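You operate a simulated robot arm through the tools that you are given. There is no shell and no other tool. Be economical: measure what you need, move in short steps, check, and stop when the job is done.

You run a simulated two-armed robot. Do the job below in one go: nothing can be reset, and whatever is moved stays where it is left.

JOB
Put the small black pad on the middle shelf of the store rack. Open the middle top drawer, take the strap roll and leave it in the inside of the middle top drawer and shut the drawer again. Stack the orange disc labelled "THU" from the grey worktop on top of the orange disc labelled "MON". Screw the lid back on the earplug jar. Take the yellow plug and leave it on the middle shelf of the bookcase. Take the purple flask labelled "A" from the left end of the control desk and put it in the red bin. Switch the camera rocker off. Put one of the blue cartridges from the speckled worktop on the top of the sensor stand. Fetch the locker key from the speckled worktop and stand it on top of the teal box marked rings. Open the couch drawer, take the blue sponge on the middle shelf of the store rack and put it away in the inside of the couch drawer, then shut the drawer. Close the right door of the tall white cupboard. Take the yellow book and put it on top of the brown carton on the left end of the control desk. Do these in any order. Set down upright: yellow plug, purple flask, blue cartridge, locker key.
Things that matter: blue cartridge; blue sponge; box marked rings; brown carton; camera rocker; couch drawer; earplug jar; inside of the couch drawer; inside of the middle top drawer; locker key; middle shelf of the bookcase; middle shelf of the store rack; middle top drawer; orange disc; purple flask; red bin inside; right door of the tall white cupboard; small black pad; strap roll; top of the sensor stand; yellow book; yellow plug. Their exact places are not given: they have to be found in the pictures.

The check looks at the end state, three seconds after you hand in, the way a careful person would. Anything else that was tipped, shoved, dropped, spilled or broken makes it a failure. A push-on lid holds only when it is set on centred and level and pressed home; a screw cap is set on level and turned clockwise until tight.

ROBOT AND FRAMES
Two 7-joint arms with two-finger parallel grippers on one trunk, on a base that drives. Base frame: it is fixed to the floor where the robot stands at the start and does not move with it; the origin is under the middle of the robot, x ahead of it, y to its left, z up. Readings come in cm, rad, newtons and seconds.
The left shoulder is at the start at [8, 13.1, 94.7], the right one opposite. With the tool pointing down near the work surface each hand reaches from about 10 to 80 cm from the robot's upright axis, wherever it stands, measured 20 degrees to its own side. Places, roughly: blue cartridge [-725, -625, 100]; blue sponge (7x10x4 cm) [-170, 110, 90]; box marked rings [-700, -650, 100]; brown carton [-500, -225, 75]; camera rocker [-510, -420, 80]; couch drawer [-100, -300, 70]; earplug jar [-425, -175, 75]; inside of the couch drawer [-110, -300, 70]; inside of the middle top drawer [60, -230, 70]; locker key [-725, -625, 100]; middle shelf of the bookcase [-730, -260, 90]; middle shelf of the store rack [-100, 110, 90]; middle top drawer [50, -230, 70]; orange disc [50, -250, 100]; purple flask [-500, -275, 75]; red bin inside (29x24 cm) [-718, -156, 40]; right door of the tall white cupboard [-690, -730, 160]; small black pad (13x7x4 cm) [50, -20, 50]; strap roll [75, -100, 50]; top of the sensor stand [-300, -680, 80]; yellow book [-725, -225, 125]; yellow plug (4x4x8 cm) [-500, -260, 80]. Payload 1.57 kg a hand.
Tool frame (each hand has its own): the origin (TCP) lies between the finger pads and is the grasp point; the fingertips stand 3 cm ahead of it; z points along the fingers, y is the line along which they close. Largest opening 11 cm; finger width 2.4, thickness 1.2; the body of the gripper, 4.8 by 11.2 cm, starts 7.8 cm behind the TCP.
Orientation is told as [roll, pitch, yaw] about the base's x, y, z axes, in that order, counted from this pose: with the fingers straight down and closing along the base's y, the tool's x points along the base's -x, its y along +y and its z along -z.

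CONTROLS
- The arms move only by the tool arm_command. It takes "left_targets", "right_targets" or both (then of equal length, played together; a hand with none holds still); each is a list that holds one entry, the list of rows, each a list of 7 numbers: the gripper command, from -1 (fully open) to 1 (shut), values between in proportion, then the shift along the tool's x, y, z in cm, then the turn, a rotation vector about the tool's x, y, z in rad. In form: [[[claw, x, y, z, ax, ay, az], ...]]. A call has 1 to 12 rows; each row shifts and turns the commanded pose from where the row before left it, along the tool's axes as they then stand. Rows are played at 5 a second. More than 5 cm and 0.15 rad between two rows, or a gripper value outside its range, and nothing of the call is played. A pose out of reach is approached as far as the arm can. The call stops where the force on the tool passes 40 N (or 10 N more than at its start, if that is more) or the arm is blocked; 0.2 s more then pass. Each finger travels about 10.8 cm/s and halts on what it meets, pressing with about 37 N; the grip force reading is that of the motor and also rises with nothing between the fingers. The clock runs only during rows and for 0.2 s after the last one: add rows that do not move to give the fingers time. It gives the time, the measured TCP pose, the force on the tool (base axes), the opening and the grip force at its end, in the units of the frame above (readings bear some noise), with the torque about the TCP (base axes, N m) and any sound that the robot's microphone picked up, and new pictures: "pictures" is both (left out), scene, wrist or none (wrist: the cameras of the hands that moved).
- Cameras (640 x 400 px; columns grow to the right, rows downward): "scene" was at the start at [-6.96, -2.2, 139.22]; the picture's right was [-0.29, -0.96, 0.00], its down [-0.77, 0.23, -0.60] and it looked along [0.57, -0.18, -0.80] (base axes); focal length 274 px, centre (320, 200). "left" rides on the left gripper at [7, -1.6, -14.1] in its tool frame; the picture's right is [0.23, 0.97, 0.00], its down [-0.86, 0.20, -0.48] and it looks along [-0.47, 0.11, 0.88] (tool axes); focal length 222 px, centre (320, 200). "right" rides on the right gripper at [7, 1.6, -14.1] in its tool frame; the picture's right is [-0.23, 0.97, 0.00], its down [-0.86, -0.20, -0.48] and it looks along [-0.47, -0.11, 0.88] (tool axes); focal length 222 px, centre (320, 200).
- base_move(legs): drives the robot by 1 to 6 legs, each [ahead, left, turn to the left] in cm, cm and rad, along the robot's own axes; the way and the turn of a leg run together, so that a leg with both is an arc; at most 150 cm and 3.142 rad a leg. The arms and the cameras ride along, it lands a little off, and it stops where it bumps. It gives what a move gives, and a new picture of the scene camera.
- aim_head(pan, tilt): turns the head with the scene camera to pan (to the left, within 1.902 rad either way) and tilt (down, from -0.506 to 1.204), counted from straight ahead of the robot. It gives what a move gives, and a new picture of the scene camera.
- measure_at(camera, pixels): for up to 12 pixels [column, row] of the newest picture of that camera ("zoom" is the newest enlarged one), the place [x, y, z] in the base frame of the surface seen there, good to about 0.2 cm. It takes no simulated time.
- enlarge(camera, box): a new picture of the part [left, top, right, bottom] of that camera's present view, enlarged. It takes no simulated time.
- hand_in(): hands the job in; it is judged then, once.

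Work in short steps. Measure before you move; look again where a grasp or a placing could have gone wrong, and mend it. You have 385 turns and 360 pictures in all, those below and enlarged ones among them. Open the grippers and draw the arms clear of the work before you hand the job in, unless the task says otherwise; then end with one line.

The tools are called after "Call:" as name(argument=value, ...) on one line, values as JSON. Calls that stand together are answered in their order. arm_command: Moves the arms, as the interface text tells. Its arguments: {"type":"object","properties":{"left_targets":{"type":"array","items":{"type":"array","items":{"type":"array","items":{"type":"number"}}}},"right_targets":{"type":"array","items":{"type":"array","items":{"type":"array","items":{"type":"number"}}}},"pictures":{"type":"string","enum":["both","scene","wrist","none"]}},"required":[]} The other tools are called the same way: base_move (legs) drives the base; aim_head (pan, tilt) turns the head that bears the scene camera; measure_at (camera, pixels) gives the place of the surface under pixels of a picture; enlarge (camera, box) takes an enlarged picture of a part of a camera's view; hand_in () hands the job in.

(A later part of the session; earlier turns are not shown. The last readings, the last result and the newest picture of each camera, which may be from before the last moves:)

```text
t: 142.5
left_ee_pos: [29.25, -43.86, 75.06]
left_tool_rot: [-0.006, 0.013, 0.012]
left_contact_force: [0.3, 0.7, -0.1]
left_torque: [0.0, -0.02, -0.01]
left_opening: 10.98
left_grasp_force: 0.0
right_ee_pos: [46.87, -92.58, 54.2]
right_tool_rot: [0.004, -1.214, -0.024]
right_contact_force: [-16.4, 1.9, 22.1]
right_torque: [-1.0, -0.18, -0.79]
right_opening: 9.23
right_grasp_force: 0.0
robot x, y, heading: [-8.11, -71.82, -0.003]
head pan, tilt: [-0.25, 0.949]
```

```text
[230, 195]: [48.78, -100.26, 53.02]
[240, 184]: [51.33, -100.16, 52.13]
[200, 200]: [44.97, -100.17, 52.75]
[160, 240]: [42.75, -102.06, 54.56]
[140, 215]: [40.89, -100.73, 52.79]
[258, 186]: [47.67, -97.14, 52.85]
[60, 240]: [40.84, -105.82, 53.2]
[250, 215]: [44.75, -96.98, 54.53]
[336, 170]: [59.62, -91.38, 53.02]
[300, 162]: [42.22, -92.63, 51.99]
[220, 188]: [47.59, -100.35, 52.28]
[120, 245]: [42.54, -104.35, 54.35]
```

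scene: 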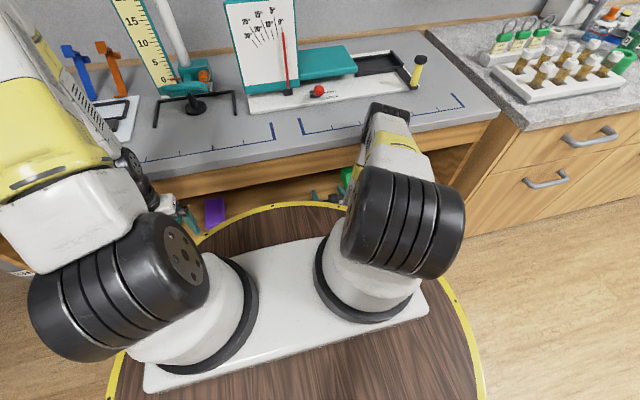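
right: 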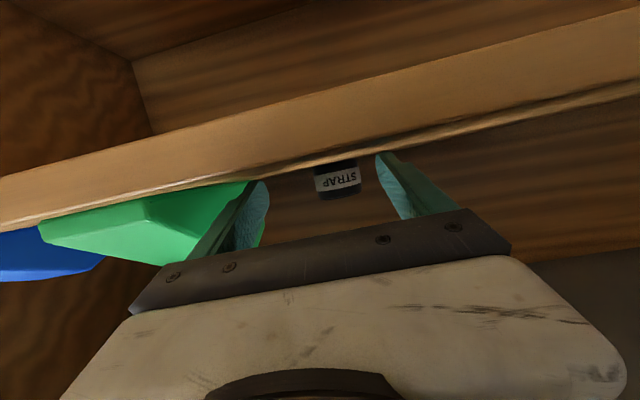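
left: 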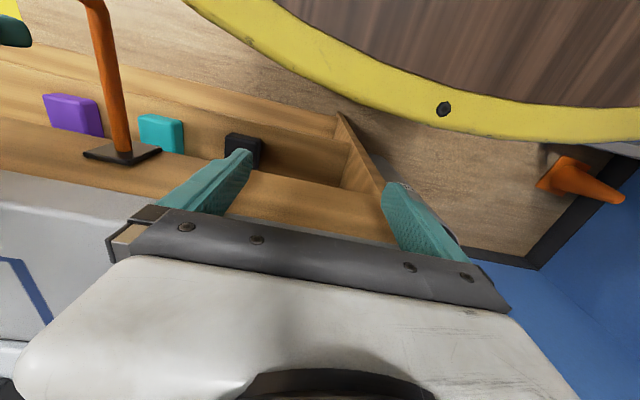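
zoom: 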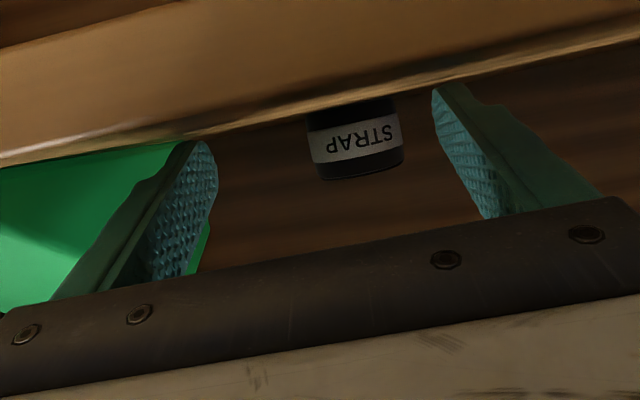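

The right elbow met the bench rail; nothing on the shelf was touched (ramp edge y −100.2, finger −98.4). I back the base 14 cm and will reach in with a straighter arm.

Call:
base_move(legs=[[-15, 0, 0]])

Call:
arm_command(right_targets=[[[-0.7, -1.3, 0.6, 3.5, 0, 0, 0.02], [-0.7, -1.3, 0, 3.5, 0, 0, 0], [-0.7, -1.3, 0, 3.5, 0, 0, 0]]], pictures="both")

```text
t: 143.2
left_ee_pos: [29.1, -43.84, 74.86]
left_tool_rot: [-0.003, 0.016, 0.016]
left_contact_force: [0.2, -0.8, 0.2]
left_torque: [0.0, 0.01, 0.01]
left_opening: 11.02
left_grasp_force: 0.1
right_ee_pos: [46.76, -92.51, 54.1]
right_tool_rot: [0.0, -1.221, -0.019]
right_contact_force: [-0.5, 0.0, 2.0]
right_torque: [0.08, -0.01, 0.02]
right_opening: 9.34
right_grasp_force: 0.0
robot x, y, heading: [-8.36, -71.85, -0.004]
head pan, tilt: [-0.25, 0.949]
stopped in leg 1: the force on the tool passed its limit at 47 N (the readings are from after the stop); the commanded pose is now the measured one
```

scene: 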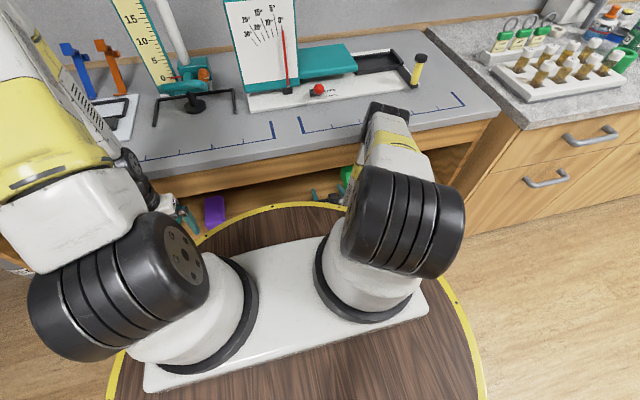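

```text
t: 143.7
left_ee_pos: [28.48, -44.02, 75.03]
left_tool_rot: [-0.005, 0.017, 0.008]
left_contact_force: [0.5, -0.4, -0.4]
left_torque: [0.01, 0.0, 0.02]
left_opening: 11.0
left_grasp_force: 0.1
right_ee_pos: [48.65, -92.65, 54.23]
right_tool_rot: [0.044, -1.223, -0.082]
right_contact_force: [-11.8, 3.7, 19.9]
right_torque: [-0.9, -0.22, -0.32]
right_opening: 9.04
right_grasp_force: 0.1
robot x, y, heading: [-8.89, -71.86, -0.008]
head pan, tilt: [-0.25, 0.949]
stopped in row 2 (right hand): the force on the tool passed its limit at 184 N (the readings are from after the stop); the commanded pose is now the measured one
```

scene: 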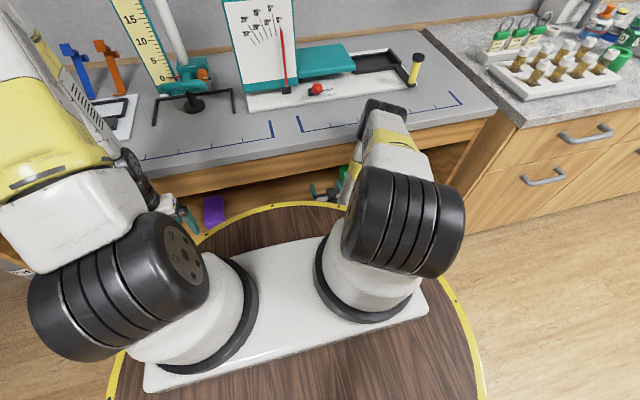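
right: 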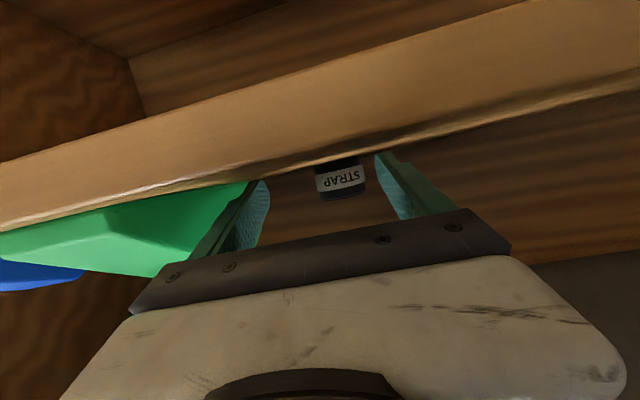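

The right elbow appears to be tangled with the teal hook at (26–37, −110, 80–83). I measure where the arm links are before moving.

Call:
measure_at(camera="scene", pixels=[[385, 108], [370, 125], [400, 120], [385, 150], [415, 150], [362, 160], [345, 170], [435, 160], [425, 140], [330, 190]])

Call:
enlarge(camera="scene", box=[300, 80, 480, 220])

```text
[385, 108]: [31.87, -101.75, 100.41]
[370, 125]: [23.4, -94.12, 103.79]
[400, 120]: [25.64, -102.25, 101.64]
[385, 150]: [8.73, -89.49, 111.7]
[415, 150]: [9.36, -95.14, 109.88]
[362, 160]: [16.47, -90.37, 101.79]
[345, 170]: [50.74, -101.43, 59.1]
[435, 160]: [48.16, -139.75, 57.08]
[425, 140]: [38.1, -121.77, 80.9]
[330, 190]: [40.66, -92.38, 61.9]
```

```text
2.86 times, centred on (390, 150) of scene
```

zoom: 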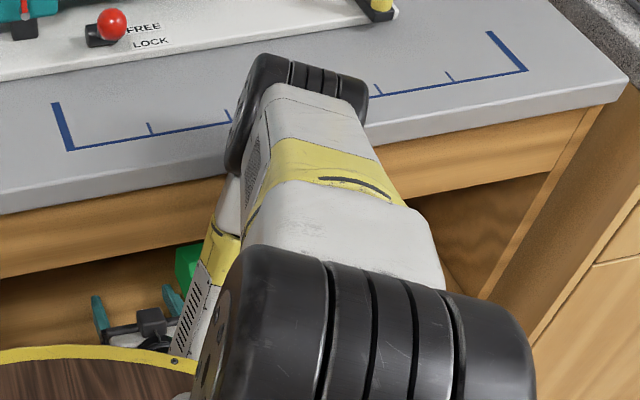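

The upper arm reaches forward over z 100 with the elbow against the worktop edge, pressing the fingers down onto the shelf. I raise and draw the hand back with small arm steps.

Call:
arm_command(right_targets=[[[-0.7, -0.6, 0, 0, 0, 0, 0], [-0.7, -0.6, 0, 0, 0, 0, 0], [-0.7, 0.3, 0, -1, 0, 0, 0], [-0.7, 0.3, 0, -1, 0, 0, 0], [-0.7, 0.3, 0, -1, 0, 0, 0]]], pictures="none")

```text
t: 144.9
left_ee_pos: [28.85, -44.02, 74.88]
left_tool_rot: [-0.004, 0.013, 0.011]
left_contact_force: [0.5, -0.1, -0.7]
left_torque: [0.01, -0.01, 0.01]
left_opening: 11.01
left_grasp_force: 0.1
right_ee_pos: [46.54, -92.71, 55.62]
right_tool_rot: [0.041, -1.224, -0.08]
right_contact_force: [0.3, 0.2, 0.4]
right_torque: [-0.03, 0.01, 0.02]
right_opening: 9.37
right_grasp_force: 0.0
robot x, y, heading: [-8.73, -71.52, -0.005]
head pan, tilt: [-0.25, 0.949]
```

Contact is gone. Now I back the base.

Call:
base_move(legs=[[-16, 0, 0]])

```text
t: 146.3
left_ee_pos: [12.98, -43.83, 74.76]
left_tool_rot: [-0.003, 0.017, 0.013]
left_contact_force: [0.6, -0.7, 0.9]
left_torque: [0.0, 0.04, -0.02]
left_opening: 11.0
left_grasp_force: 0.1
right_ee_pos: [30.65, -92.32, 55.31]
right_tool_rot: [0.045, -1.216, -0.077]
right_contact_force: [-0.2, 0.0, -0.3]
right_torque: [-0.01, 0.03, 0.01]
right_opening: 9.34
right_grasp_force: 0.0
robot x, y, heading: [-24.46, -71.85, -0.002]
head pan, tilt: [-0.25, 0.949]
```

scene: 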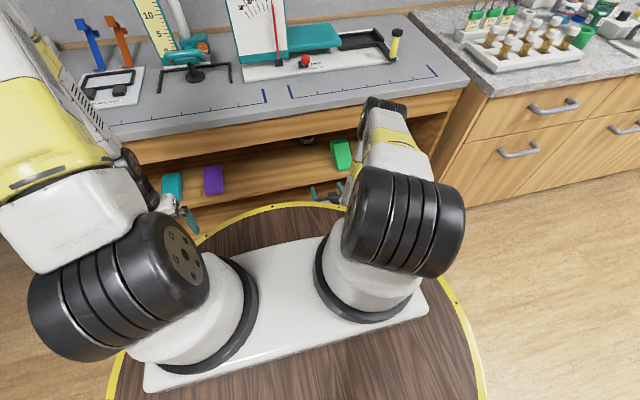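

Clear. Now I extend the arm alone, half-way first.

Call:
arm_command(right_targets=[[[-0.7, -1.36, 0, 3.68, 0, 0, 0], [-0.7, -1.36, 0, 3.68, 0, 0, 0], [-0.7, -1.36, 0, 3.68, 0, 0, 0], [-0.7, -1.36, 0, 3.68, 0, 0, 0], [-0.7, -1.36, 0, 3.68, 0, 0, 0]]], pictures="wrist")

```text
t: 147.5
left_ee_pos: [12.99, -43.81, 74.84]
left_tool_rot: [-0.004, 0.017, 0.012]
left_contact_force: [-0.1, -0.6, -0.3]
left_torque: [0.01, -0.03, -0.03]
left_opening: 11.0
left_grasp_force: 0.0
right_ee_pos: [50.18, -93.19, 55.02]
right_tool_rot: [0.047, -1.215, -0.079]
right_contact_force: [0.1, -0.2, -0.1]
right_torque: [0.04, -0.03, 0.0]
right_opening: 9.34
right_grasp_force: 0.0
robot x, y, heading: [-24.39, -71.37, -0.007]
head pan, tilt: [-0.25, 0.949]
```

right: 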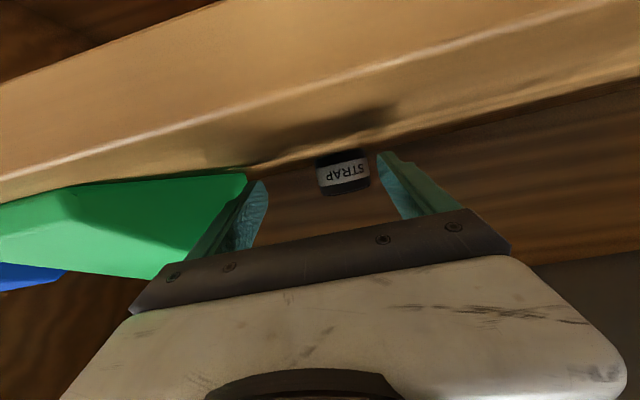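

Good; no contact. I shift left 1.7 cm as I go the last 12 cm, then close.

Call:
arm_command(right_targets=[[[-0.7, -1.2, 1.0, 3, 0, 0, 0], [-0.7, -1.2, 0.7, 3.68, 0, 0, 0], [-0.7, -1.36, 0.1, 3.68, 0, 0, 0], [-0.7, -0.4, 0, 1.2, 0, 0, 0], [0, 0, 0, 0, 0, 0, 0], [1, 0, 0, 0, 0, 0, 0], [1, 0, 0, 0, 0, 0, 0], [1, 0, 0, 0, 0, 0, 0]]], pictures="wrist")

```text
t: 148.0
left_ee_pos: [13.08, -43.94, 74.88]
left_tool_rot: [-0.005, 0.016, 0.011]
left_contact_force: [0.1, -1.1, -0.3]
left_torque: [0.03, -0.02, 0.02]
left_opening: 11.02
left_grasp_force: 0.0
right_ee_pos: [54.44, -92.0, 54.54]
right_tool_rot: [0.043, -1.196, -0.071]
right_contact_force: [-4.9, 2.0, -0.9]
right_torque: [0.01, -0.02, -0.12]
right_opening: 9.34
right_grasp_force: 0.0
robot x, y, heading: [-24.46, -71.57, -0.005]
head pan, tilt: [-0.25, 0.949]
stopped in row 2 (right hand): the force on the tool passed its limit at 136 N (the readings are from after the stop); the commanded pose is now the measured one
```

right: 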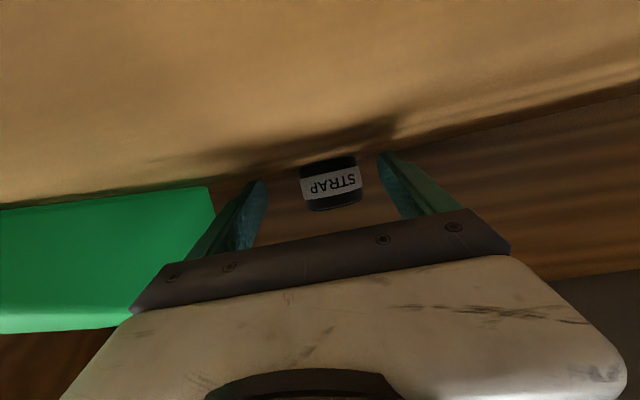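

Another hard stop. I check the scene view for where the forearm meets the bench.

Call:
enlarge(camera="scene", box=[260, 70, 480, 220])

```text
2.67 times, centred on (370, 145) of scene
```

zoom: 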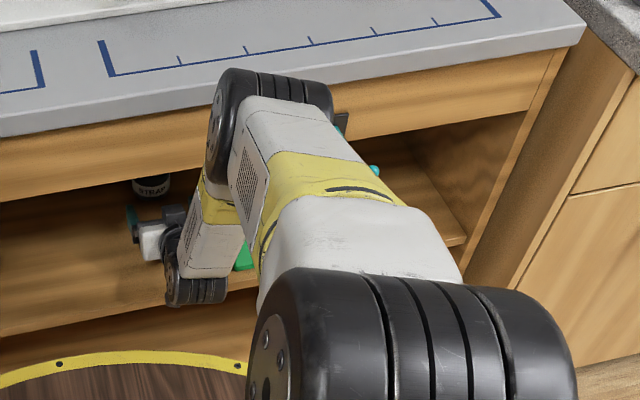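

Call:
measure_at(camera="zoom", pixels=[[280, 78], [250, 72], [225, 110], [300, 110], [325, 90], [340, 120], [375, 170], [265, 180], [200, 290], [215, 190], [190, 235], [150, 185]])

```text
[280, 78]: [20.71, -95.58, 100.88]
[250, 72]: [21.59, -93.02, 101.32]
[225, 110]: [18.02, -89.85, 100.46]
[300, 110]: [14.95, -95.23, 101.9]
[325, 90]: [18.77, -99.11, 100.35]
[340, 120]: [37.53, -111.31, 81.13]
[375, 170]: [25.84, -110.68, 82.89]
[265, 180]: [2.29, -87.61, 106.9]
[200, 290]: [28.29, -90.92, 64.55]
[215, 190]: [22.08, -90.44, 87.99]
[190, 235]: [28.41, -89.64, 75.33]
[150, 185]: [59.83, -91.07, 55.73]
```

Call:
measure_at(camera="right", pixels=[[205, 195], [205, 215], [150, 260], [60, 325], [100, 250], [20, 220], [320, 170], [330, 205], [300, 180], [360, 175], [250, 170], [330, 140]])

Call:
enlarge(camera="scene", box=[290, 120, 370, 190])

```text
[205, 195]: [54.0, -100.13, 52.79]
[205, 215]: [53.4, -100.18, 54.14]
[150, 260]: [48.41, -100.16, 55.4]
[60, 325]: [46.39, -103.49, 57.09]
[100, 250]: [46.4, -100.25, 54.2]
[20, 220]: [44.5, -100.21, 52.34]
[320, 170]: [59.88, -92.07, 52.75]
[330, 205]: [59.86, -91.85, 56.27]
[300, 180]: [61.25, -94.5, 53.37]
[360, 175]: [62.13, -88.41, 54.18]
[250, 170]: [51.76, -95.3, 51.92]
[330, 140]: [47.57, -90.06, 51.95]
```

```text
5.71 times, centred on (330, 155) of scene
```

zoom: 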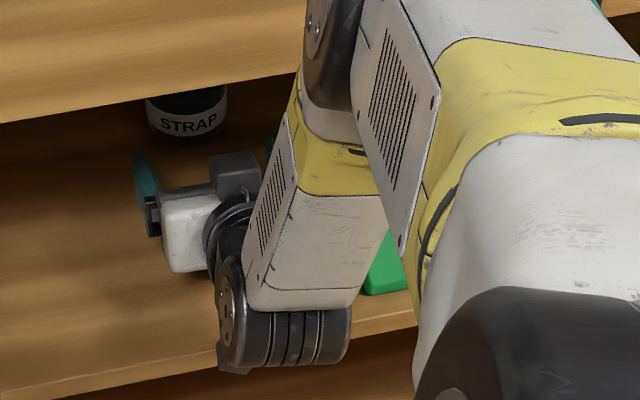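

Call:
measure_at(camera="zoom", pixels=[[240, 370], [222, 355], [250, 330], [300, 360], [230, 290], [210, 235], [190, 230], [235, 175], [100, 118], [200, 100], [150, 360], [380, 325]])

```text
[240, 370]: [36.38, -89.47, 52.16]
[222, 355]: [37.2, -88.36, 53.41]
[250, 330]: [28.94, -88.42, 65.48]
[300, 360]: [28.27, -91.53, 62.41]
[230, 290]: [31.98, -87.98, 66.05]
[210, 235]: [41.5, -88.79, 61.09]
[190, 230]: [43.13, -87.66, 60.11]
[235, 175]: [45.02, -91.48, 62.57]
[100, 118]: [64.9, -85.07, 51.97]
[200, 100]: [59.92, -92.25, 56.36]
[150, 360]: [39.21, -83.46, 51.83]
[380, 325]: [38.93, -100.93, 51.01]
```

The bump touching the shelf edge is the wrist camera's housing (37,−88.5,52.5). With the hand pitched 0.1 rad steeper and a bit higher it will clear. I retract, pitch, and back the base 5 cm.

Call:
arm_command(right_targets=[[[-0.7, 0.6, 0, -2.5, 0, 0, 0], [-0.7, 0.6, 0, -3.5, 0, 0, 0], [-0.7, 0.4, 0, -3.5, 0, 0.05, 0], [-0.7, 0.4, 0, -3.5, 0, 0.05, 0]]], pictures="none")

```text
t: 149.0
left_ee_pos: [13.01, -44.0, 74.85]
left_tool_rot: [-0.005, 0.018, 0.012]
left_contact_force: [0.5, -0.6, -0.7]
left_torque: [-0.02, 0.03, -0.01]
left_opening: 11.0
left_grasp_force: 0.1
right_ee_pos: [41.7, -91.5, 57.72]
right_tool_rot: [0.032, -1.098, -0.061]
right_contact_force: [-0.5, -0.1, -0.1]
right_torque: [0.0, 0.02, -0.01]
right_opening: 9.36
right_grasp_force: 0.0
robot x, y, heading: [-24.5, -71.38, -0.003]
head pan, tilt: [-0.25, 0.949]
```

Call:
base_move(legs=[[-5, 0, 0]])

Call:
arm_command(right_targets=[[[-0.7, -1.6, 0.06, 3.3, 0, 0, 0], [-0.7, -1.6, 0.06, 3.3, 0, 0, 0], [-0.7, -1.5, 0.06, 3.3, 0, 0, 0], [-0.7, -1.5, 0.06, 3.3, 0, 0, 0], [-0.7, -1.4, 0.06, 3.4, 0, 0, 0]]], pictures="wrist")

```text
t: 149.9
left_ee_pos: [8.07, -43.89, 74.83]
left_tool_rot: [-0.003, 0.017, 0.009]
left_contact_force: [0.6, -0.1, 0.2]
left_torque: [0.01, 0.01, -0.02]
left_opening: 10.98
left_grasp_force: 0.0
right_ee_pos: [36.8, -91.51, 57.66]
right_tool_rot: [0.031, -1.1, -0.062]
right_contact_force: [0.3, 0.1, -0.6]
right_torque: [0.0, -0.02, 0.01]
right_opening: 9.36
right_grasp_force: 0.0
robot x, y, heading: [-29.18, -71.88, -0.004]
head pan, tilt: [-0.25, 0.949]
```

scene: 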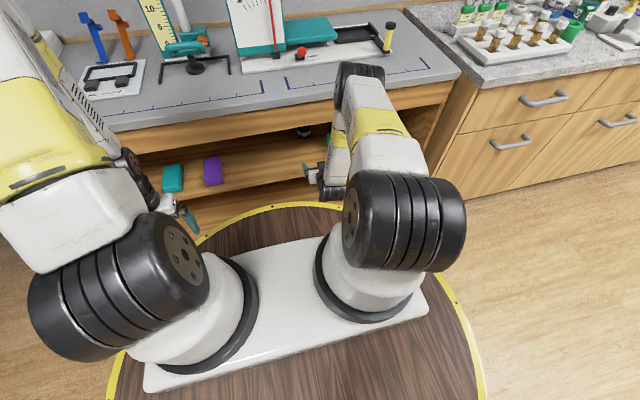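

```text
t: 151.1
left_ee_pos: [8.05, -43.86, 74.88]
left_tool_rot: [-0.004, 0.017, 0.009]
left_contact_force: [0.1, 0.9, -0.9]
left_torque: [-0.02, -0.05, 0.0]
left_opening: 10.99
left_grasp_force: 0.0
right_ee_pos: [55.22, -91.84, 56.76]
right_tool_rot: [0.035, -1.099, -0.063]
right_contact_force: [-0.7, -0.3, 0.5]
right_torque: [0.01, 0.01, 0.0]
right_opening: 9.33
right_grasp_force: 0.0
robot x, y, heading: [-29.61, -71.81, -0.005]
head pan, tilt: [-0.25, 0.949]
```

right: 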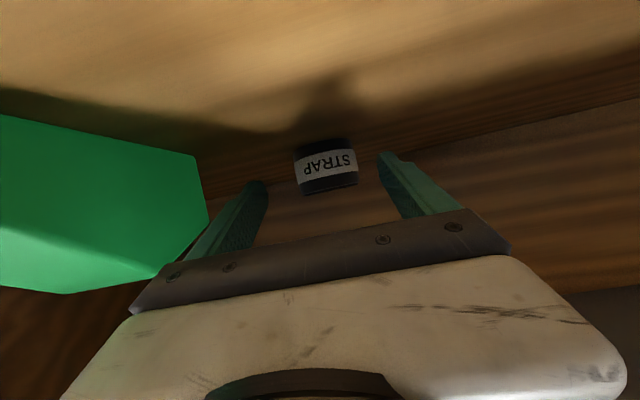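

Clear of the edge now. 7 cm more, slightly down, then close.

Call:
arm_command(right_targets=[[[-0.7, -1.15, 0.1, 3.35, 0, 0, 0], [-0.7, -1.15, 0.1, 3.35, 0, 0, 0], [0, 0, 0, 0, 0, 0, 0], [1, 0, 0, 0, 0, 0, 0], [1, 0, 0, 0, 0, 0, 0], [1, 0, 0, 0, 0, 0, 0]]], pictures="wrist")

```text
t: 151.7
left_ee_pos: [7.96, -44.07, 74.79]
left_tool_rot: [-0.002, 0.019, 0.006]
left_contact_force: [0.3, -0.6, -1.1]
left_torque: [0.0, 0.0, 0.01]
left_opening: 11.0
left_grasp_force: 0.1
right_ee_pos: [59.64, -91.55, 54.61]
right_tool_rot: [0.035, -1.071, -0.055]
right_contact_force: [-13.9, 2.2, 18.5]
right_torque: [-0.89, -0.03, -0.68]
right_opening: 9.21
right_grasp_force: 0.0
right hand out of reach, approached as far as the arm can: row 2
robot x, y, heading: [-29.55, -71.72, -0.01]
head pan, tilt: [-0.25, 0.949]
stopped in row 2 (right hand): the force on the tool passed its limit at 72 N (the readings are from after the stop); the commanded pose is now the measured one
```

right: 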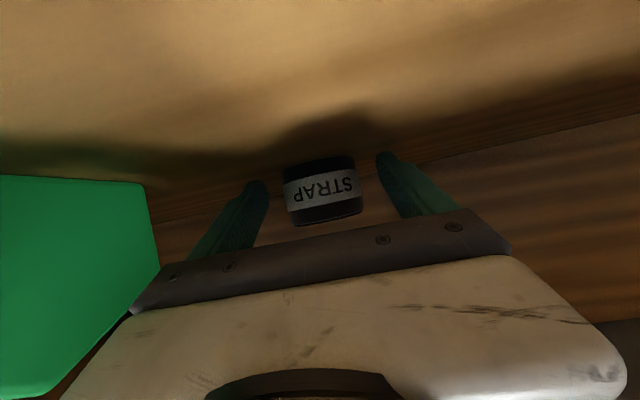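

The hand is at its reach limit and sank onto the shelf. I raise it 1 cm, then drive the base 3 cm ahead.

Call:
arm_command(right_targets=[[[-0.7, -0.5, -0.15, 0, 0, 0, 0], [-0.7, -0.5, -0.15, 0, 0, 0, 0]]], pictures="none")

Call:
base_move(legs=[[3, 0, 0]])

```text
t: 152.3
left_ee_pos: [8.14, -43.92, 74.87]
left_tool_rot: [-0.003, 0.018, 0.007]
left_contact_force: [-1.2, 0.1, 0.0]
left_torque: [0.02, 0.01, 0.0]
left_opening: 11.01
left_grasp_force: 0.0
right_ee_pos: [59.73, -91.75, 54.96]
right_tool_rot: [0.037, -1.061, -0.057]
right_contact_force: [-0.6, -0.2, -0.1]
right_torque: [-0.02, -0.03, 0.0]
right_opening: 9.37
right_grasp_force: 0.0
robot x, y, heading: [-29.1, -71.56, -0.007]
head pan, tilt: [-0.25, 0.949]
```

```text
t: 153.1
left_ee_pos: [10.92, -43.91, 74.89]
left_tool_rot: [-0.006, 0.017, 0.01]
left_contact_force: [0.9, 0.3, 0.5]
left_torque: [-0.04, 0.0, -0.01]
left_opening: 11.0
left_grasp_force: 0.0
right_ee_pos: [62.81, -91.83, 55.05]
right_tool_rot: [0.037, -1.064, -0.053]
right_contact_force: [-0.1, 0.7, -0.5]
right_torque: [0.03, -0.02, -0.01]
right_opening: 9.37
right_grasp_force: 0.1
robot x, y, heading: [-26.36, -71.72, -0.008]
head pan, tilt: [-0.25, 0.949]
```

scene: 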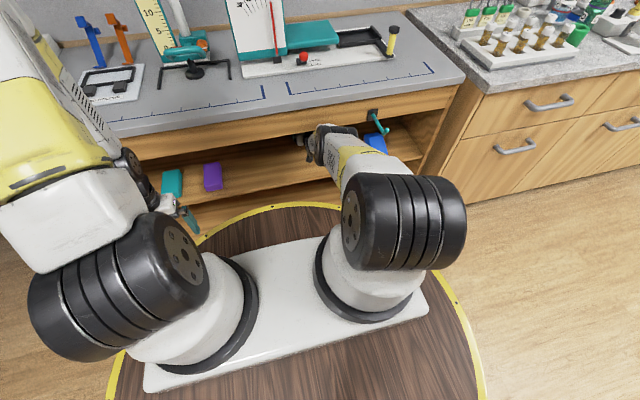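

The TCP is now at the roll (62.8, −91.8, 55). I close on it and look.

Call:
arm_command(right_targets=[[[0, 0, 0, 0, 0, 0, 0], [1, 0, 0, 0, 0, 0, 0], [1, 0, 0, 0, 0, 0, 0], [1, 0, 0, 0, 0, 0, 0], [1, -0.7, 0, 0, 0, 0, 0]]], pictures="wrist")

```text
t: 154.3
left_ee_pos: [11.18, -43.95, 74.74]
left_tool_rot: [-0.003, 0.017, 0.009]
left_contact_force: [-0.1, -0.6, -0.1]
left_torque: [0.0, -0.02, -0.01]
left_opening: 10.99
left_grasp_force: 0.0
right_ee_pos: [62.94, -91.8, 55.19]
right_tool_rot: [0.036, -1.06, -0.056]
right_contact_force: [-0.3, 0.0, -0.6]
right_torque: [-0.02, 0.06, 0.02]
right_opening: 6.26
right_grasp_force: 36.9
robot x, y, heading: [-26.72, -71.58, -0.012]
head pan, tilt: [-0.25, 0.949]
```

right: 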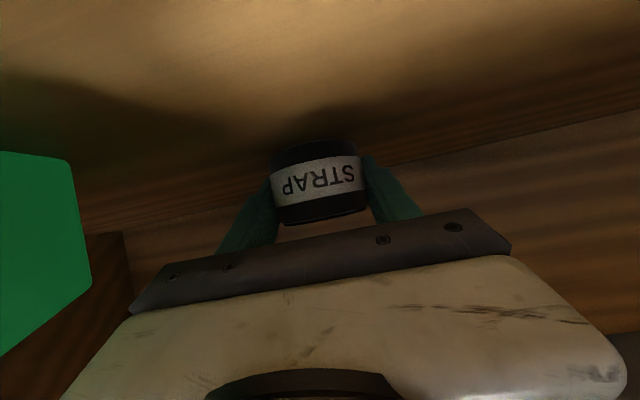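

The roll is gripped (6.26 cm). I lift a little and back the base out.

Call:
arm_command(right_targets=[[[1, -0.6, 0, -0.3, 0, 0, 0], [1, -0.6, 0, -0.3, 0, 0, 0]]], pictures="none")

Call:
base_move(legs=[[-35, 0, 0]])

```text
t: 154.9
left_ee_pos: [11.1, -44.06, 74.82]
left_tool_rot: [-0.004, 0.02, 0.01]
left_contact_force: [-0.2, 0.4, 0.3]
left_torque: [0.0, 0.01, -0.01]
left_opening: 11.01
left_grasp_force: 0.0
right_ee_pos: [61.85, -91.42, 54.7]
right_tool_rot: [0.043, -1.036, -0.055]
right_contact_force: [10.4, -3.0, 25.5]
right_torque: [-0.64, -0.29, 0.22]
right_opening: 6.25
right_grasp_force: 37.2
robot x, y, heading: [-26.68, -71.83, -0.008]
head pan, tilt: [-0.25, 0.949]
```

```text
t: 157.2
left_ee_pos: [-24.13, -43.52, 74.8]
left_tool_rot: [-0.005, 0.016, 0.015]
left_contact_force: [-0.6, -0.7, 0.4]
left_torque: [0.01, 0.04, 0.0]
left_opening: 11.01
left_grasp_force: 0.1
right_ee_pos: [28.44, -91.17, 56.92]
right_tool_rot: [0.036, -1.063, -0.048]
right_contact_force: [-0.5, -0.2, -0.7]
right_torque: [-0.01, 0.0, 0.01]
right_opening: 6.23
right_grasp_force: 36.9
robot x, y, heading: [-61.56, -71.73, -0.005]
head pan, tilt: [-0.25, 0.949]
```

scene: 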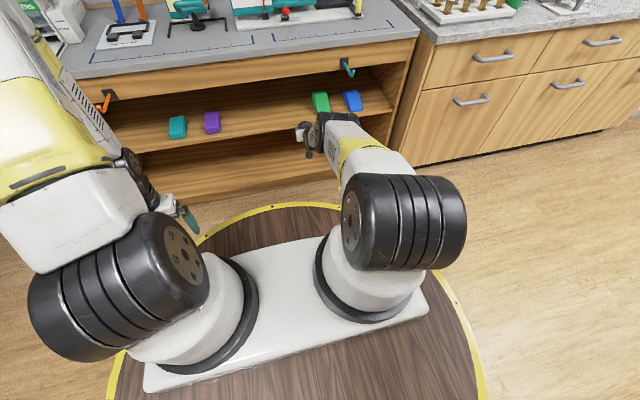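

Out cleanly. I retract the right hand with the roll, and turn the left hand level with vertical closing for the drawer handle.

Call:
arm_command(right_targets=[[[1, 0, 0, -4.4, 0, 0, 0], [1, 0, 0, -4.4, 0, 0, 0], [1, 0, 0, -4.4, 0, 0, 0], [1, 0, 0, -4.4, 0, 0, 0], [1, 0, 0, -4.4, 0, 0, 0], [1, 0, 0, -4.4, 0, 0, 0], [1, 0, 0, -4.4, 0, 0, 0], [1, 0, 0, -4.4, 0, 0, 0], [1, 0, 0, 0, 0, 0, 0], [1, 0, 0, 0, 0, 0, 0], [1, 0, 0, 0, 0, 0, 0], [1, 0, 0, 0, 0, 0, 0]]], left_targets=[[[-1, -4, 0, 0, 0, 0, 0], [-1, -4, 0, 0, 0, 0, 0], [-1, -4, 0, 0, 0, 0, 0], [-1, 0, 0, 0, -0.08637, -0.08637, 0.08637], [-1, 0, 0, 0, -0.08637, -0.08637, 0.08637], [-1, 0, 0, 0, -0.08637, -0.08637, 0.08637], [-1, 0, 0, 0, -0.08637, -0.08637, 0.08637], [-1, 0, 0, 0, -0.08637, -0.08637, 0.08637], [-1, 0, 0, 0, -0.08637, -0.08637, 0.08637], [-1, 0, 0, 0, -0.08637, -0.08637, 0.08637], [-1, 0, 0, 0, -0.08637, -0.08637, 0.08637], [-1, 0, 0, 0, -0.08637, -0.08637, 0.08637]]], pictures="none")

Call:
arm_command(left_targets=[[[-1, 0, 0, 0, -0.08637, -0.08637, 0.08637], [-1, 0, 0, 0, -0.08637, -0.08637, 0.08637], [-1, 0, 0, 0, -0.08637, -0.08637, 0.08637], [-1, 0, 0, 0, -0.08637, -0.08637, 0.08637], [-1, 0, 0, 0, -0.08637, -0.08637, 0.08637]]], pictures="none")

Call:
aim_head(pan=-0.2, tilt=0.6)

```text
t: 159.8
left_ee_pos: [-12.09, -43.48, 74.78]
left_tool_rot: [1.026, -0.304, -1.023]
left_contact_force: [0.2, -0.6, 0.7]
left_torque: [-0.01, -0.03, -0.01]
left_opening: 10.99
left_grasp_force: 0.0
right_ee_pos: [-2.22, -90.83, 74.24]
right_tool_rot: [0.037, -1.065, -0.047]
right_contact_force: [0.3, -0.5, -0.3]
right_torque: [-0.01, 0.05, -0.02]
right_opening: 6.19
right_grasp_force: 36.9
robot x, y, heading: [-61.67, -71.65, -0.0]
head pan, tilt: [-0.25, 0.949]
```

```text
t: 161.0
left_ee_pos: [-11.62, -43.65, 74.73]
left_tool_rot: [1.554, -0.003, -1.554]
left_contact_force: [0.5, 0.5, -0.6]
left_torque: [0.0, 0.02, 0.01]
left_opening: 11.0
left_grasp_force: 0.1
left hand out of reach, approached as far as the arm can: row 5
right_ee_pos: [-2.18, -90.85, 74.17]
right_tool_rot: [0.036, -1.065, -0.047]
right_contact_force: [0.2, 0.4, -0.5]
right_torque: [-0.02, -0.05, 0.03]
right_opening: 6.24
right_grasp_force: 37.3
robot x, y, heading: [-61.43, -71.49, 0.0]
head pan, tilt: [-0.25, 0.949]
```

```text
t: 161.8
left_ee_pos: [-11.79, -43.68, 74.67]
left_tool_rot: [1.552, -0.003, -1.551]
left_contact_force: [-0.2, -0.1, -1.0]
left_torque: [-0.03, 0.02, 0.03]
left_opening: 10.99
left_grasp_force: 0.1
right_ee_pos: [-2.23, -90.83, 74.23]
right_tool_rot: [0.037, -1.066, -0.046]
right_contact_force: [-0.4, 0.3, -0.6]
right_torque: [0.04, -0.04, 0.04]
right_opening: 6.22
right_grasp_force: 36.8
robot x, y, heading: [-61.27, -71.6, -0.002]
head pan, tilt: [-0.201, 0.6]
```

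scene: 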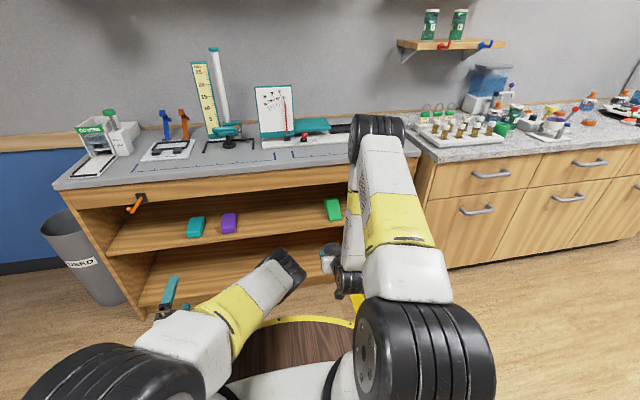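

I drive ahead 18 and strafe 150 right toward the middle drawer column.

Call:
base_move(legs=[[17, 0, 0], [0, -150, 0]])

```text
t: 170.3
left_ee_pos: [5.6, -192.75, 74.7]
left_tool_rot: [1.551, -0.002, -1.553]
left_contact_force: [-0.9, -0.2, -0.2]
left_torque: [-0.02, -0.02, -0.04]
left_opening: 10.98
left_grasp_force: 0.0
right_ee_pos: [15.05, -239.78, 74.26]
right_tool_rot: [0.037, -1.064, -0.049]
right_contact_force: [0.4, 0.9, -0.6]
right_torque: [0.02, 0.0, -0.01]
right_opening: 6.23
right_grasp_force: 37.2
robot x, y, heading: [-44.29, -220.81, 0.002]
head pan, tilt: [-0.201, 0.6]
```

scene: 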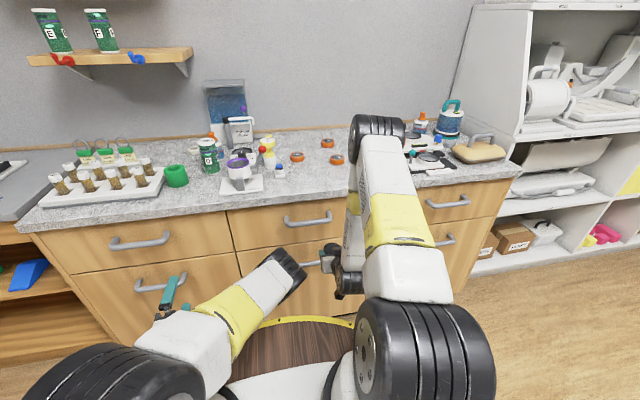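

The middle top drawer's handle is at (307,220); orange discs lie at (297,157), (327,143), (336,160). I measure and enlarge.

Call:
measure_at(camera="scene", pixels=[[307, 223], [287, 220], [328, 216], [307, 212], [235, 225], [350, 200], [250, 240], [330, 243], [297, 157], [327, 143], [336, 160], [300, 200]])

Call:
enlarge(camera="scene", box=[270, 110, 370, 180])

```text
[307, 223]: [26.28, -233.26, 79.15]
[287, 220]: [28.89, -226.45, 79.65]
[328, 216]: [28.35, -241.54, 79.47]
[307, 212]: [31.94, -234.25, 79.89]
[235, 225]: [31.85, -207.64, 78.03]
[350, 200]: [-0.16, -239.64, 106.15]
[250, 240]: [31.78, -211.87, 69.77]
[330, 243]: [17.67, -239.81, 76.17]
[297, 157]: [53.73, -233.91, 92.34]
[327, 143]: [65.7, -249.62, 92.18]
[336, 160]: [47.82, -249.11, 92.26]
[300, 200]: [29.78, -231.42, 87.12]
```

```text
5.71 times, centred on (320, 145) of scene
```

zoom: 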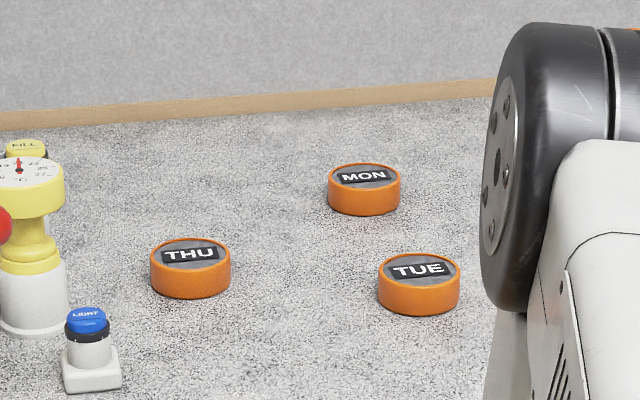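

Handle bar centre ≈(26.5, −234, 79.2). I strafe 41 cm right, then raise the left hand 4.5 cm and advance to grip.

Call:
base_move(legs=[[0, -41.3, 0]])

Call:
arm_command(left_targets=[[[-1, 0, 2.2, 0.5, 0, 0, 0], [-1, 0, 2.2, 0.5, 0, 0, 0], [-1, 0, 0, 4, 0, 0, 0], [-1, 0, 0, 4, 0, 0, 0]]], pictures="scene")

```text
t: 172.8
left_ee_pos: [5.59, -233.21, 74.76]
left_tool_rot: [1.551, -0.005, -1.553]
left_contact_force: [0.0, -0.7, 0.1]
left_torque: [-0.02, 0.03, 0.0]
left_opening: 11.01
left_grasp_force: 0.1
right_ee_pos: [14.94, -280.36, 74.1]
right_tool_rot: [0.036, -1.066, -0.049]
right_contact_force: [0.4, -0.3, 0.0]
right_torque: [0.0, 0.0, 0.02]
right_opening: 6.19
right_grasp_force: 37.4
robot x, y, heading: [-43.96, -261.2, 0.003]
head pan, tilt: [-0.201, 0.6]
```

scene: 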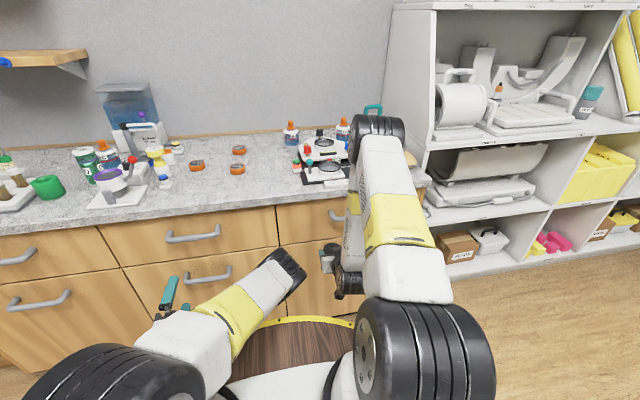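

```text
t: 173.8
left_ee_pos: [14.78, -232.95, 79.04]
left_tool_rot: [1.551, -0.004, -1.551]
left_contact_force: [-0.1, -0.2, 0.1]
left_torque: [0.01, 0.01, -0.02]
left_opening: 10.99
left_grasp_force: 0.2
right_ee_pos: [15.06, -280.42, 74.28]
right_tool_rot: [0.036, -1.064, -0.049]
right_contact_force: [0.9, 0.2, -1.0]
right_torque: [-0.01, -0.02, -0.02]
right_opening: 6.24
right_grasp_force: 36.8
robot x, y, heading: [-44.41, -261.07, -0.003]
head pan, tilt: [-0.201, 0.6]
```

scene: 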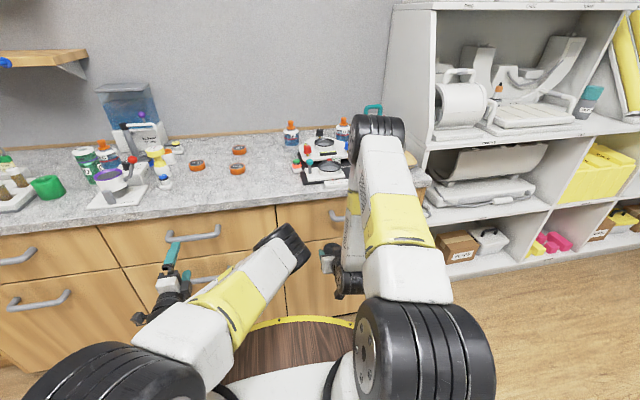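

Aligned with the bar. Advance 12 cm, close, and pull gently.

Call:
arm_command(left_targets=[[[-1, 0, 0, 4, 0, 0, 0], [-1, 0, 0, 4, 0, 0, 0], [-1, 0, 0, 4, 0, 0, 0], [0, 0, 0, 0, 0, 0, 0], [1, 0, 0, 0, 0, 0, 0], [1, 0, 0, 0, 0, 0, 0], [1, 0, 0, 0, 0, 0, 0], [1, 0, 0, -0.4, 0, 0, 0], [1, 0, 0, -0.6, 0, 0, 0], [1, 0, 0, -0.7, 0, 0, 0], [1, 0, 0, -0.7, 0, 0, 0]]], pictures="none")

```text
t: 176.2
left_ee_pos: [24.29, -232.88, 78.59]
left_tool_rot: [1.55, -0.003, -1.552]
left_contact_force: [1.1, 1.6, -19.8]
left_torque: [0.49, 0.2, -0.67]
left_opening: 2.15
left_grasp_force: 35.0
right_ee_pos: [15.07, -280.27, 74.19]
right_tool_rot: [0.035, -1.065, -0.046]
right_contact_force: [0.0, 0.5, 0.0]
right_torque: [-0.01, -0.02, 0.01]
right_opening: 6.19
right_grasp_force: 37.3
robot x, y, heading: [-43.99, -261.05, 0.001]
head pan, tilt: [-0.201, 0.6]
```

Gripped and moving. I continue pulling with the arm, easing down a bit.

Call:
arm_command(left_targets=[[[1, 0, -0.2, -0.8, 0, 0, 0], [1, 0, -0.1, -1, 0, 0, 0], [1, 0, 0, -1, 0, 0, 0], [1, 0, 0, -1, 0, 0, 0], [1, 0, 0, -1, 0, 0, 0], [1, 0, 0, -1, 0, 0, 0], [1, 0, 0, -1, 0, 0, 0], [1, 0, 0, -1, 0, 0, 0], [1, 0, 0, -1, 0, 0, 0], [1, 0, 0, -1, 0, 0, 0], [1, 0, 0, -1, 0, 0, 0], [1, 0, 0, -1, 0, 0, 0]]], pictures="none")

Call:
base_move(legs=[[-5, 0, 0]])

```text
t: 178.8
left_ee_pos: [12.43, -232.82, 78.62]
left_tool_rot: [1.551, -0.003, -1.549]
left_contact_force: [0.4, 20.5, -4.9]
left_torque: [0.4, 0.11, -0.08]
left_opening: 2.18
left_grasp_force: 34.7
right_ee_pos: [15.04, -280.41, 74.15]
right_tool_rot: [0.035, -1.064, -0.047]
right_contact_force: [-0.1, 0.5, -1.0]
right_torque: [-0.03, -0.01, -0.02]
right_opening: 6.18
right_grasp_force: 37.4
robot x, y, heading: [-44.06, -261.59, 0.001]
head pan, tilt: [-0.201, 0.6]
```

```text
t: 179.7
left_ee_pos: [7.42, -232.93, 78.56]
left_tool_rot: [1.549, -0.003, -1.549]
left_contact_force: [1.1, 21.7, -4.3]
left_torque: [0.39, 0.05, 0.21]
left_opening: 2.2
left_grasp_force: 35.1
right_ee_pos: [9.96, -280.4, 74.21]
right_tool_rot: [0.034, -1.066, -0.046]
right_contact_force: [-0.7, -0.5, -0.6]
right_torque: [-0.04, -0.01, 0.02]
right_opening: 6.23
right_grasp_force: 37.2
robot x, y, heading: [-49.38, -261.16, 0.001]
head pan, tilt: [-0.201, 0.6]
```

scene: 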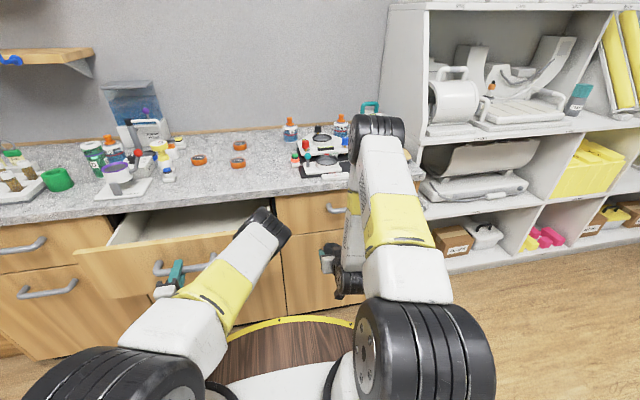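

The drawer is 19 cm open. I measure its inside before releasing the handle.

Call:
measure_at(camera="scene", pixels=[[190, 225], [200, 215], [160, 225], [230, 215], [115, 240], [180, 240], [140, 220], [250, 212], [75, 252], [240, 235], [210, 208], [130, 230]])

Call:
arm_command(left_targets=[[[0, 0, 0, 0, 0, 0, 0], [-1, 0, 0, 0, 0, 0, 0], [-1, 0, 0, 0, 0, 0, 0], [-1, 0, 0, -3, 0, 0, 0], [-1, 0, 0, -3, 0, 0, 0], [-1, 3, -1, -1, 0, 0, 0], [-1, 3, -3, 0, 0, 0, 0], [-1, 3, -3, 0, 0, 0, 0], [-1, 3, -3, 0, 0, 0, 0], [-1, 3, 0, 0, 0, 0, 0]]], right_targets=[[[1, 0, 0, 0, 0, 0, 0], [1, 0, 0, 0, 0, 0, 0], [1, 0, 0, 0, 0, 0, 0], [1, -3, 0, 0, 0, 0, 0], [1, -3, 0, 0, 0, 0, 0], [1, -3, 0, 0, 0, 0, 0], [1, -3, 0, 0, 0, 0, 0], [1, -3, 0, 0, 0, 0.1, 0], [1, -3, 0, 0, 0, 0.1, 0], [1, 0, 0, 0, 0, 0.1, 0]]], pictures="none")

```text
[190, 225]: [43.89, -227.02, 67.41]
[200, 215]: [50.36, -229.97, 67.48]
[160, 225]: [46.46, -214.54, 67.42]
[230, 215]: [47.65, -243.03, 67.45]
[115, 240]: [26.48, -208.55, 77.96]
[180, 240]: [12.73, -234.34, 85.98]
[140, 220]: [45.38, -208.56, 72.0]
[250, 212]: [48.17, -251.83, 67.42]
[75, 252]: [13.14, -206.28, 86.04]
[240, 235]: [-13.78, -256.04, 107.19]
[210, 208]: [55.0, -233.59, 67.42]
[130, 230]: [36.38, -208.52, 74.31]
```

```text
t: 181.9
left_ee_pos: [3.86, -219.23, 68.81]
left_tool_rot: [1.547, -0.004, -1.548]
left_contact_force: [0.2, -1.0, 0.2]
left_torque: [-0.03, 0.0, -0.01]
left_opening: 11.02
left_grasp_force: 0.0
left hand out of reach, approached as far as the arm can: row 6, 7, 8, 9
right_ee_pos: [18.92, -280.84, 89.94]
right_tool_rot: [0.025, -0.763, -0.032]
right_contact_force: [-0.7, 0.7, -0.4]
right_torque: [0.02, 0.0, 0.0]
right_opening: 6.23
right_grasp_force: 36.9
robot x, y, heading: [-49.14, -260.89, 0.005]
head pan, tilt: [-0.201, 0.6]
```

Floor z 67.4, rim 86. I raise the right hand with the roll to z≈97 and make it upright, then strafe left 41 cm to bring it over the drawer.

Call:
arm_command(right_targets=[[[1, -2.8, 0, -2.9, 0, 0.13, 0], [1, -2.4, 0, -3.2, 0, 0.13, 0], [1, -1, 0, 0, 0, 0.13, 0], [1, -1, 0, 0, 0, 0.13, 0], [1, -1, 0, 0, 0, 0.13, 0]]], pictures="none")

Call:
base_move(legs=[[0, 40.5, 0]])

```text
t: 183.1
left_ee_pos: [3.77, -219.23, 68.9]
left_tool_rot: [1.548, -0.004, -1.546]
left_contact_force: [0.9, 0.3, 0.5]
left_torque: [-0.03, 0.04, 0.01]
left_opening: 10.98
left_grasp_force: 0.0
right_ee_pos: [21.75, -280.96, 98.92]
right_tool_rot: [0.016, -0.113, -0.019]
right_contact_force: [-0.4, -0.3, 0.0]
right_torque: [-0.01, -0.02, -0.01]
right_opening: 6.17
right_grasp_force: 37.0
robot x, y, heading: [-49.16, -260.82, 0.003]
head pan, tilt: [-0.201, 0.6]
```

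```text
t: 185.6
left_ee_pos: [3.75, -178.93, 68.83]
left_tool_rot: [1.549, -0.004, -1.545]
left_contact_force: [0.5, 0.0, 0.3]
left_torque: [-0.02, 0.03, -0.01]
left_opening: 11.01
left_grasp_force: 0.1
right_ee_pos: [21.7, -240.83, 98.87]
right_tool_rot: [0.018, -0.115, -0.02]
right_contact_force: [-0.2, 0.7, -0.4]
right_torque: [-0.01, 0.0, 0.0]
right_opening: 6.22
right_grasp_force: 37.4
robot x, y, heading: [-49.37, -220.98, -0.004]
head pan, tilt: [-0.201, 0.6]
```

scene: 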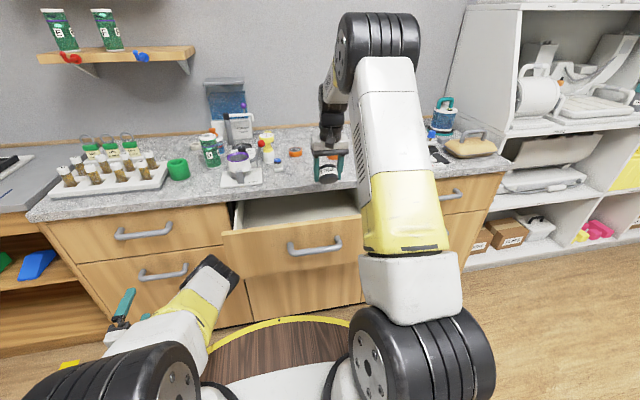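

I lower the roll straight into the drawer to just above its floor.

Call:
arm_command(right_targets=[[[1, -0.6, 0, 3.8, 0, 0, 0], [1, 0, 0, 3.8, 0, 0, 0], [1, 0, 0, 3.8, 0, 0, 0], [1, 0, 0, 3.8, 0, 0, 0], [1, 0, 0, 3.8, 0, 0, 0], [1, 0, 0, 3.8, 0, 0, 0], [1, 0, 0, 2.7, 0, 0, 0]]], pictures="scene")

```text
t: 187.2
left_ee_pos: [3.78, -178.95, 68.95]
left_tool_rot: [1.548, -0.001, -1.546]
left_contact_force: [-0.6, -0.6, 0.0]
left_torque: [0.0, 0.0, -0.02]
left_opening: 11.0
left_grasp_force: 0.1
right_ee_pos: [25.25, -240.39, 73.63]
right_tool_rot: [0.018, -0.116, -0.018]
right_contact_force: [0.1, -0.5, -0.3]
right_torque: [-0.01, -0.02, 0.04]
right_opening: 6.22
right_grasp_force: 36.9
robot x, y, heading: [-49.58, -221.02, 0.001]
head pan, tilt: [-0.201, 0.6]
```

scene: 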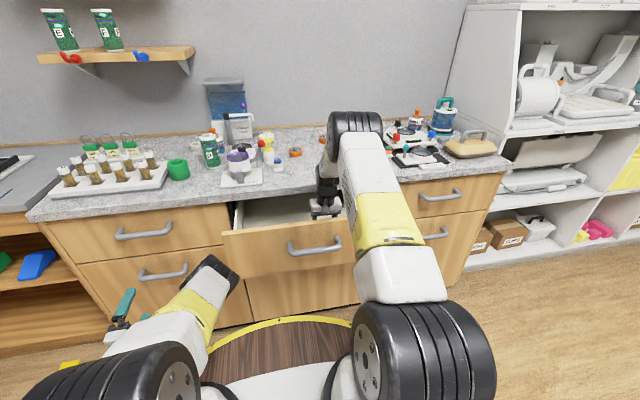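

Inside the drawer without contact. I lower 1 cm more, release, and rise straight out.

Call:
arm_command(right_targets=[[[1, 0, 0, 0.6, 0, 0, 0], [1, 0, 0, 0.5, 0, 0, 0], [0.0, 0, 0, 0, 0, 0, 0], [-0.5, 0, 0, 0, 0, 0, 0], [-0.5, 0, 0, 0, 0, 0, 0], [-0.5, 0, 0, -3.8, 0, 0, 0], [-0.5, 0, 0, -3.8, 0, 0, 0], [-0.5, 0, 0, -3.8, 0, 0, 0], [-0.5, 0, 0, -3.8, 0, 0, 0], [-0.5, 0, 0, -3.8, 0, 0, 0], [-0.5, 0, 0, -3.8, 0, 0, 0], [-0.5, 0, 0, -3.8, 0, 0, 0]]], pictures="wrist")

```text
t: 189.8
left_ee_pos: [3.7, -178.82, 68.81]
left_tool_rot: [1.549, -0.003, -1.546]
left_contact_force: [0.9, -0.4, -0.4]
left_torque: [-0.03, -0.02, 0.03]
left_opening: 10.97
left_grasp_force: 0.0
right_ee_pos: [22.29, -241.07, 99.19]
right_tool_rot: [0.018, -0.114, -0.019]
right_contact_force: [0.7, 0.1, 0.2]
right_torque: [0.01, 0.02, -0.02]
right_opening: 8.26
right_grasp_force: 0.0
robot x, y, heading: [-49.44, -220.66, 0.0]
head pan, tilt: [-0.201, 0.6]
```

right: 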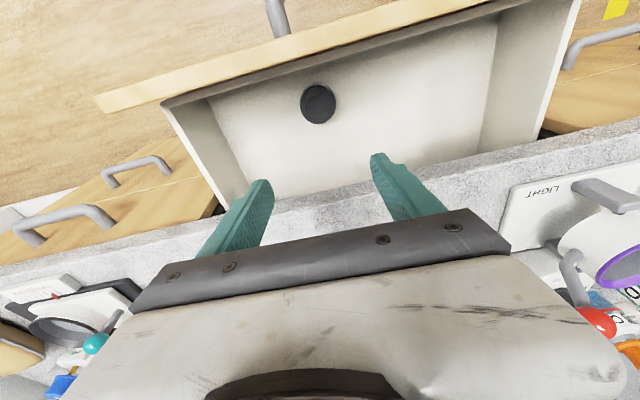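

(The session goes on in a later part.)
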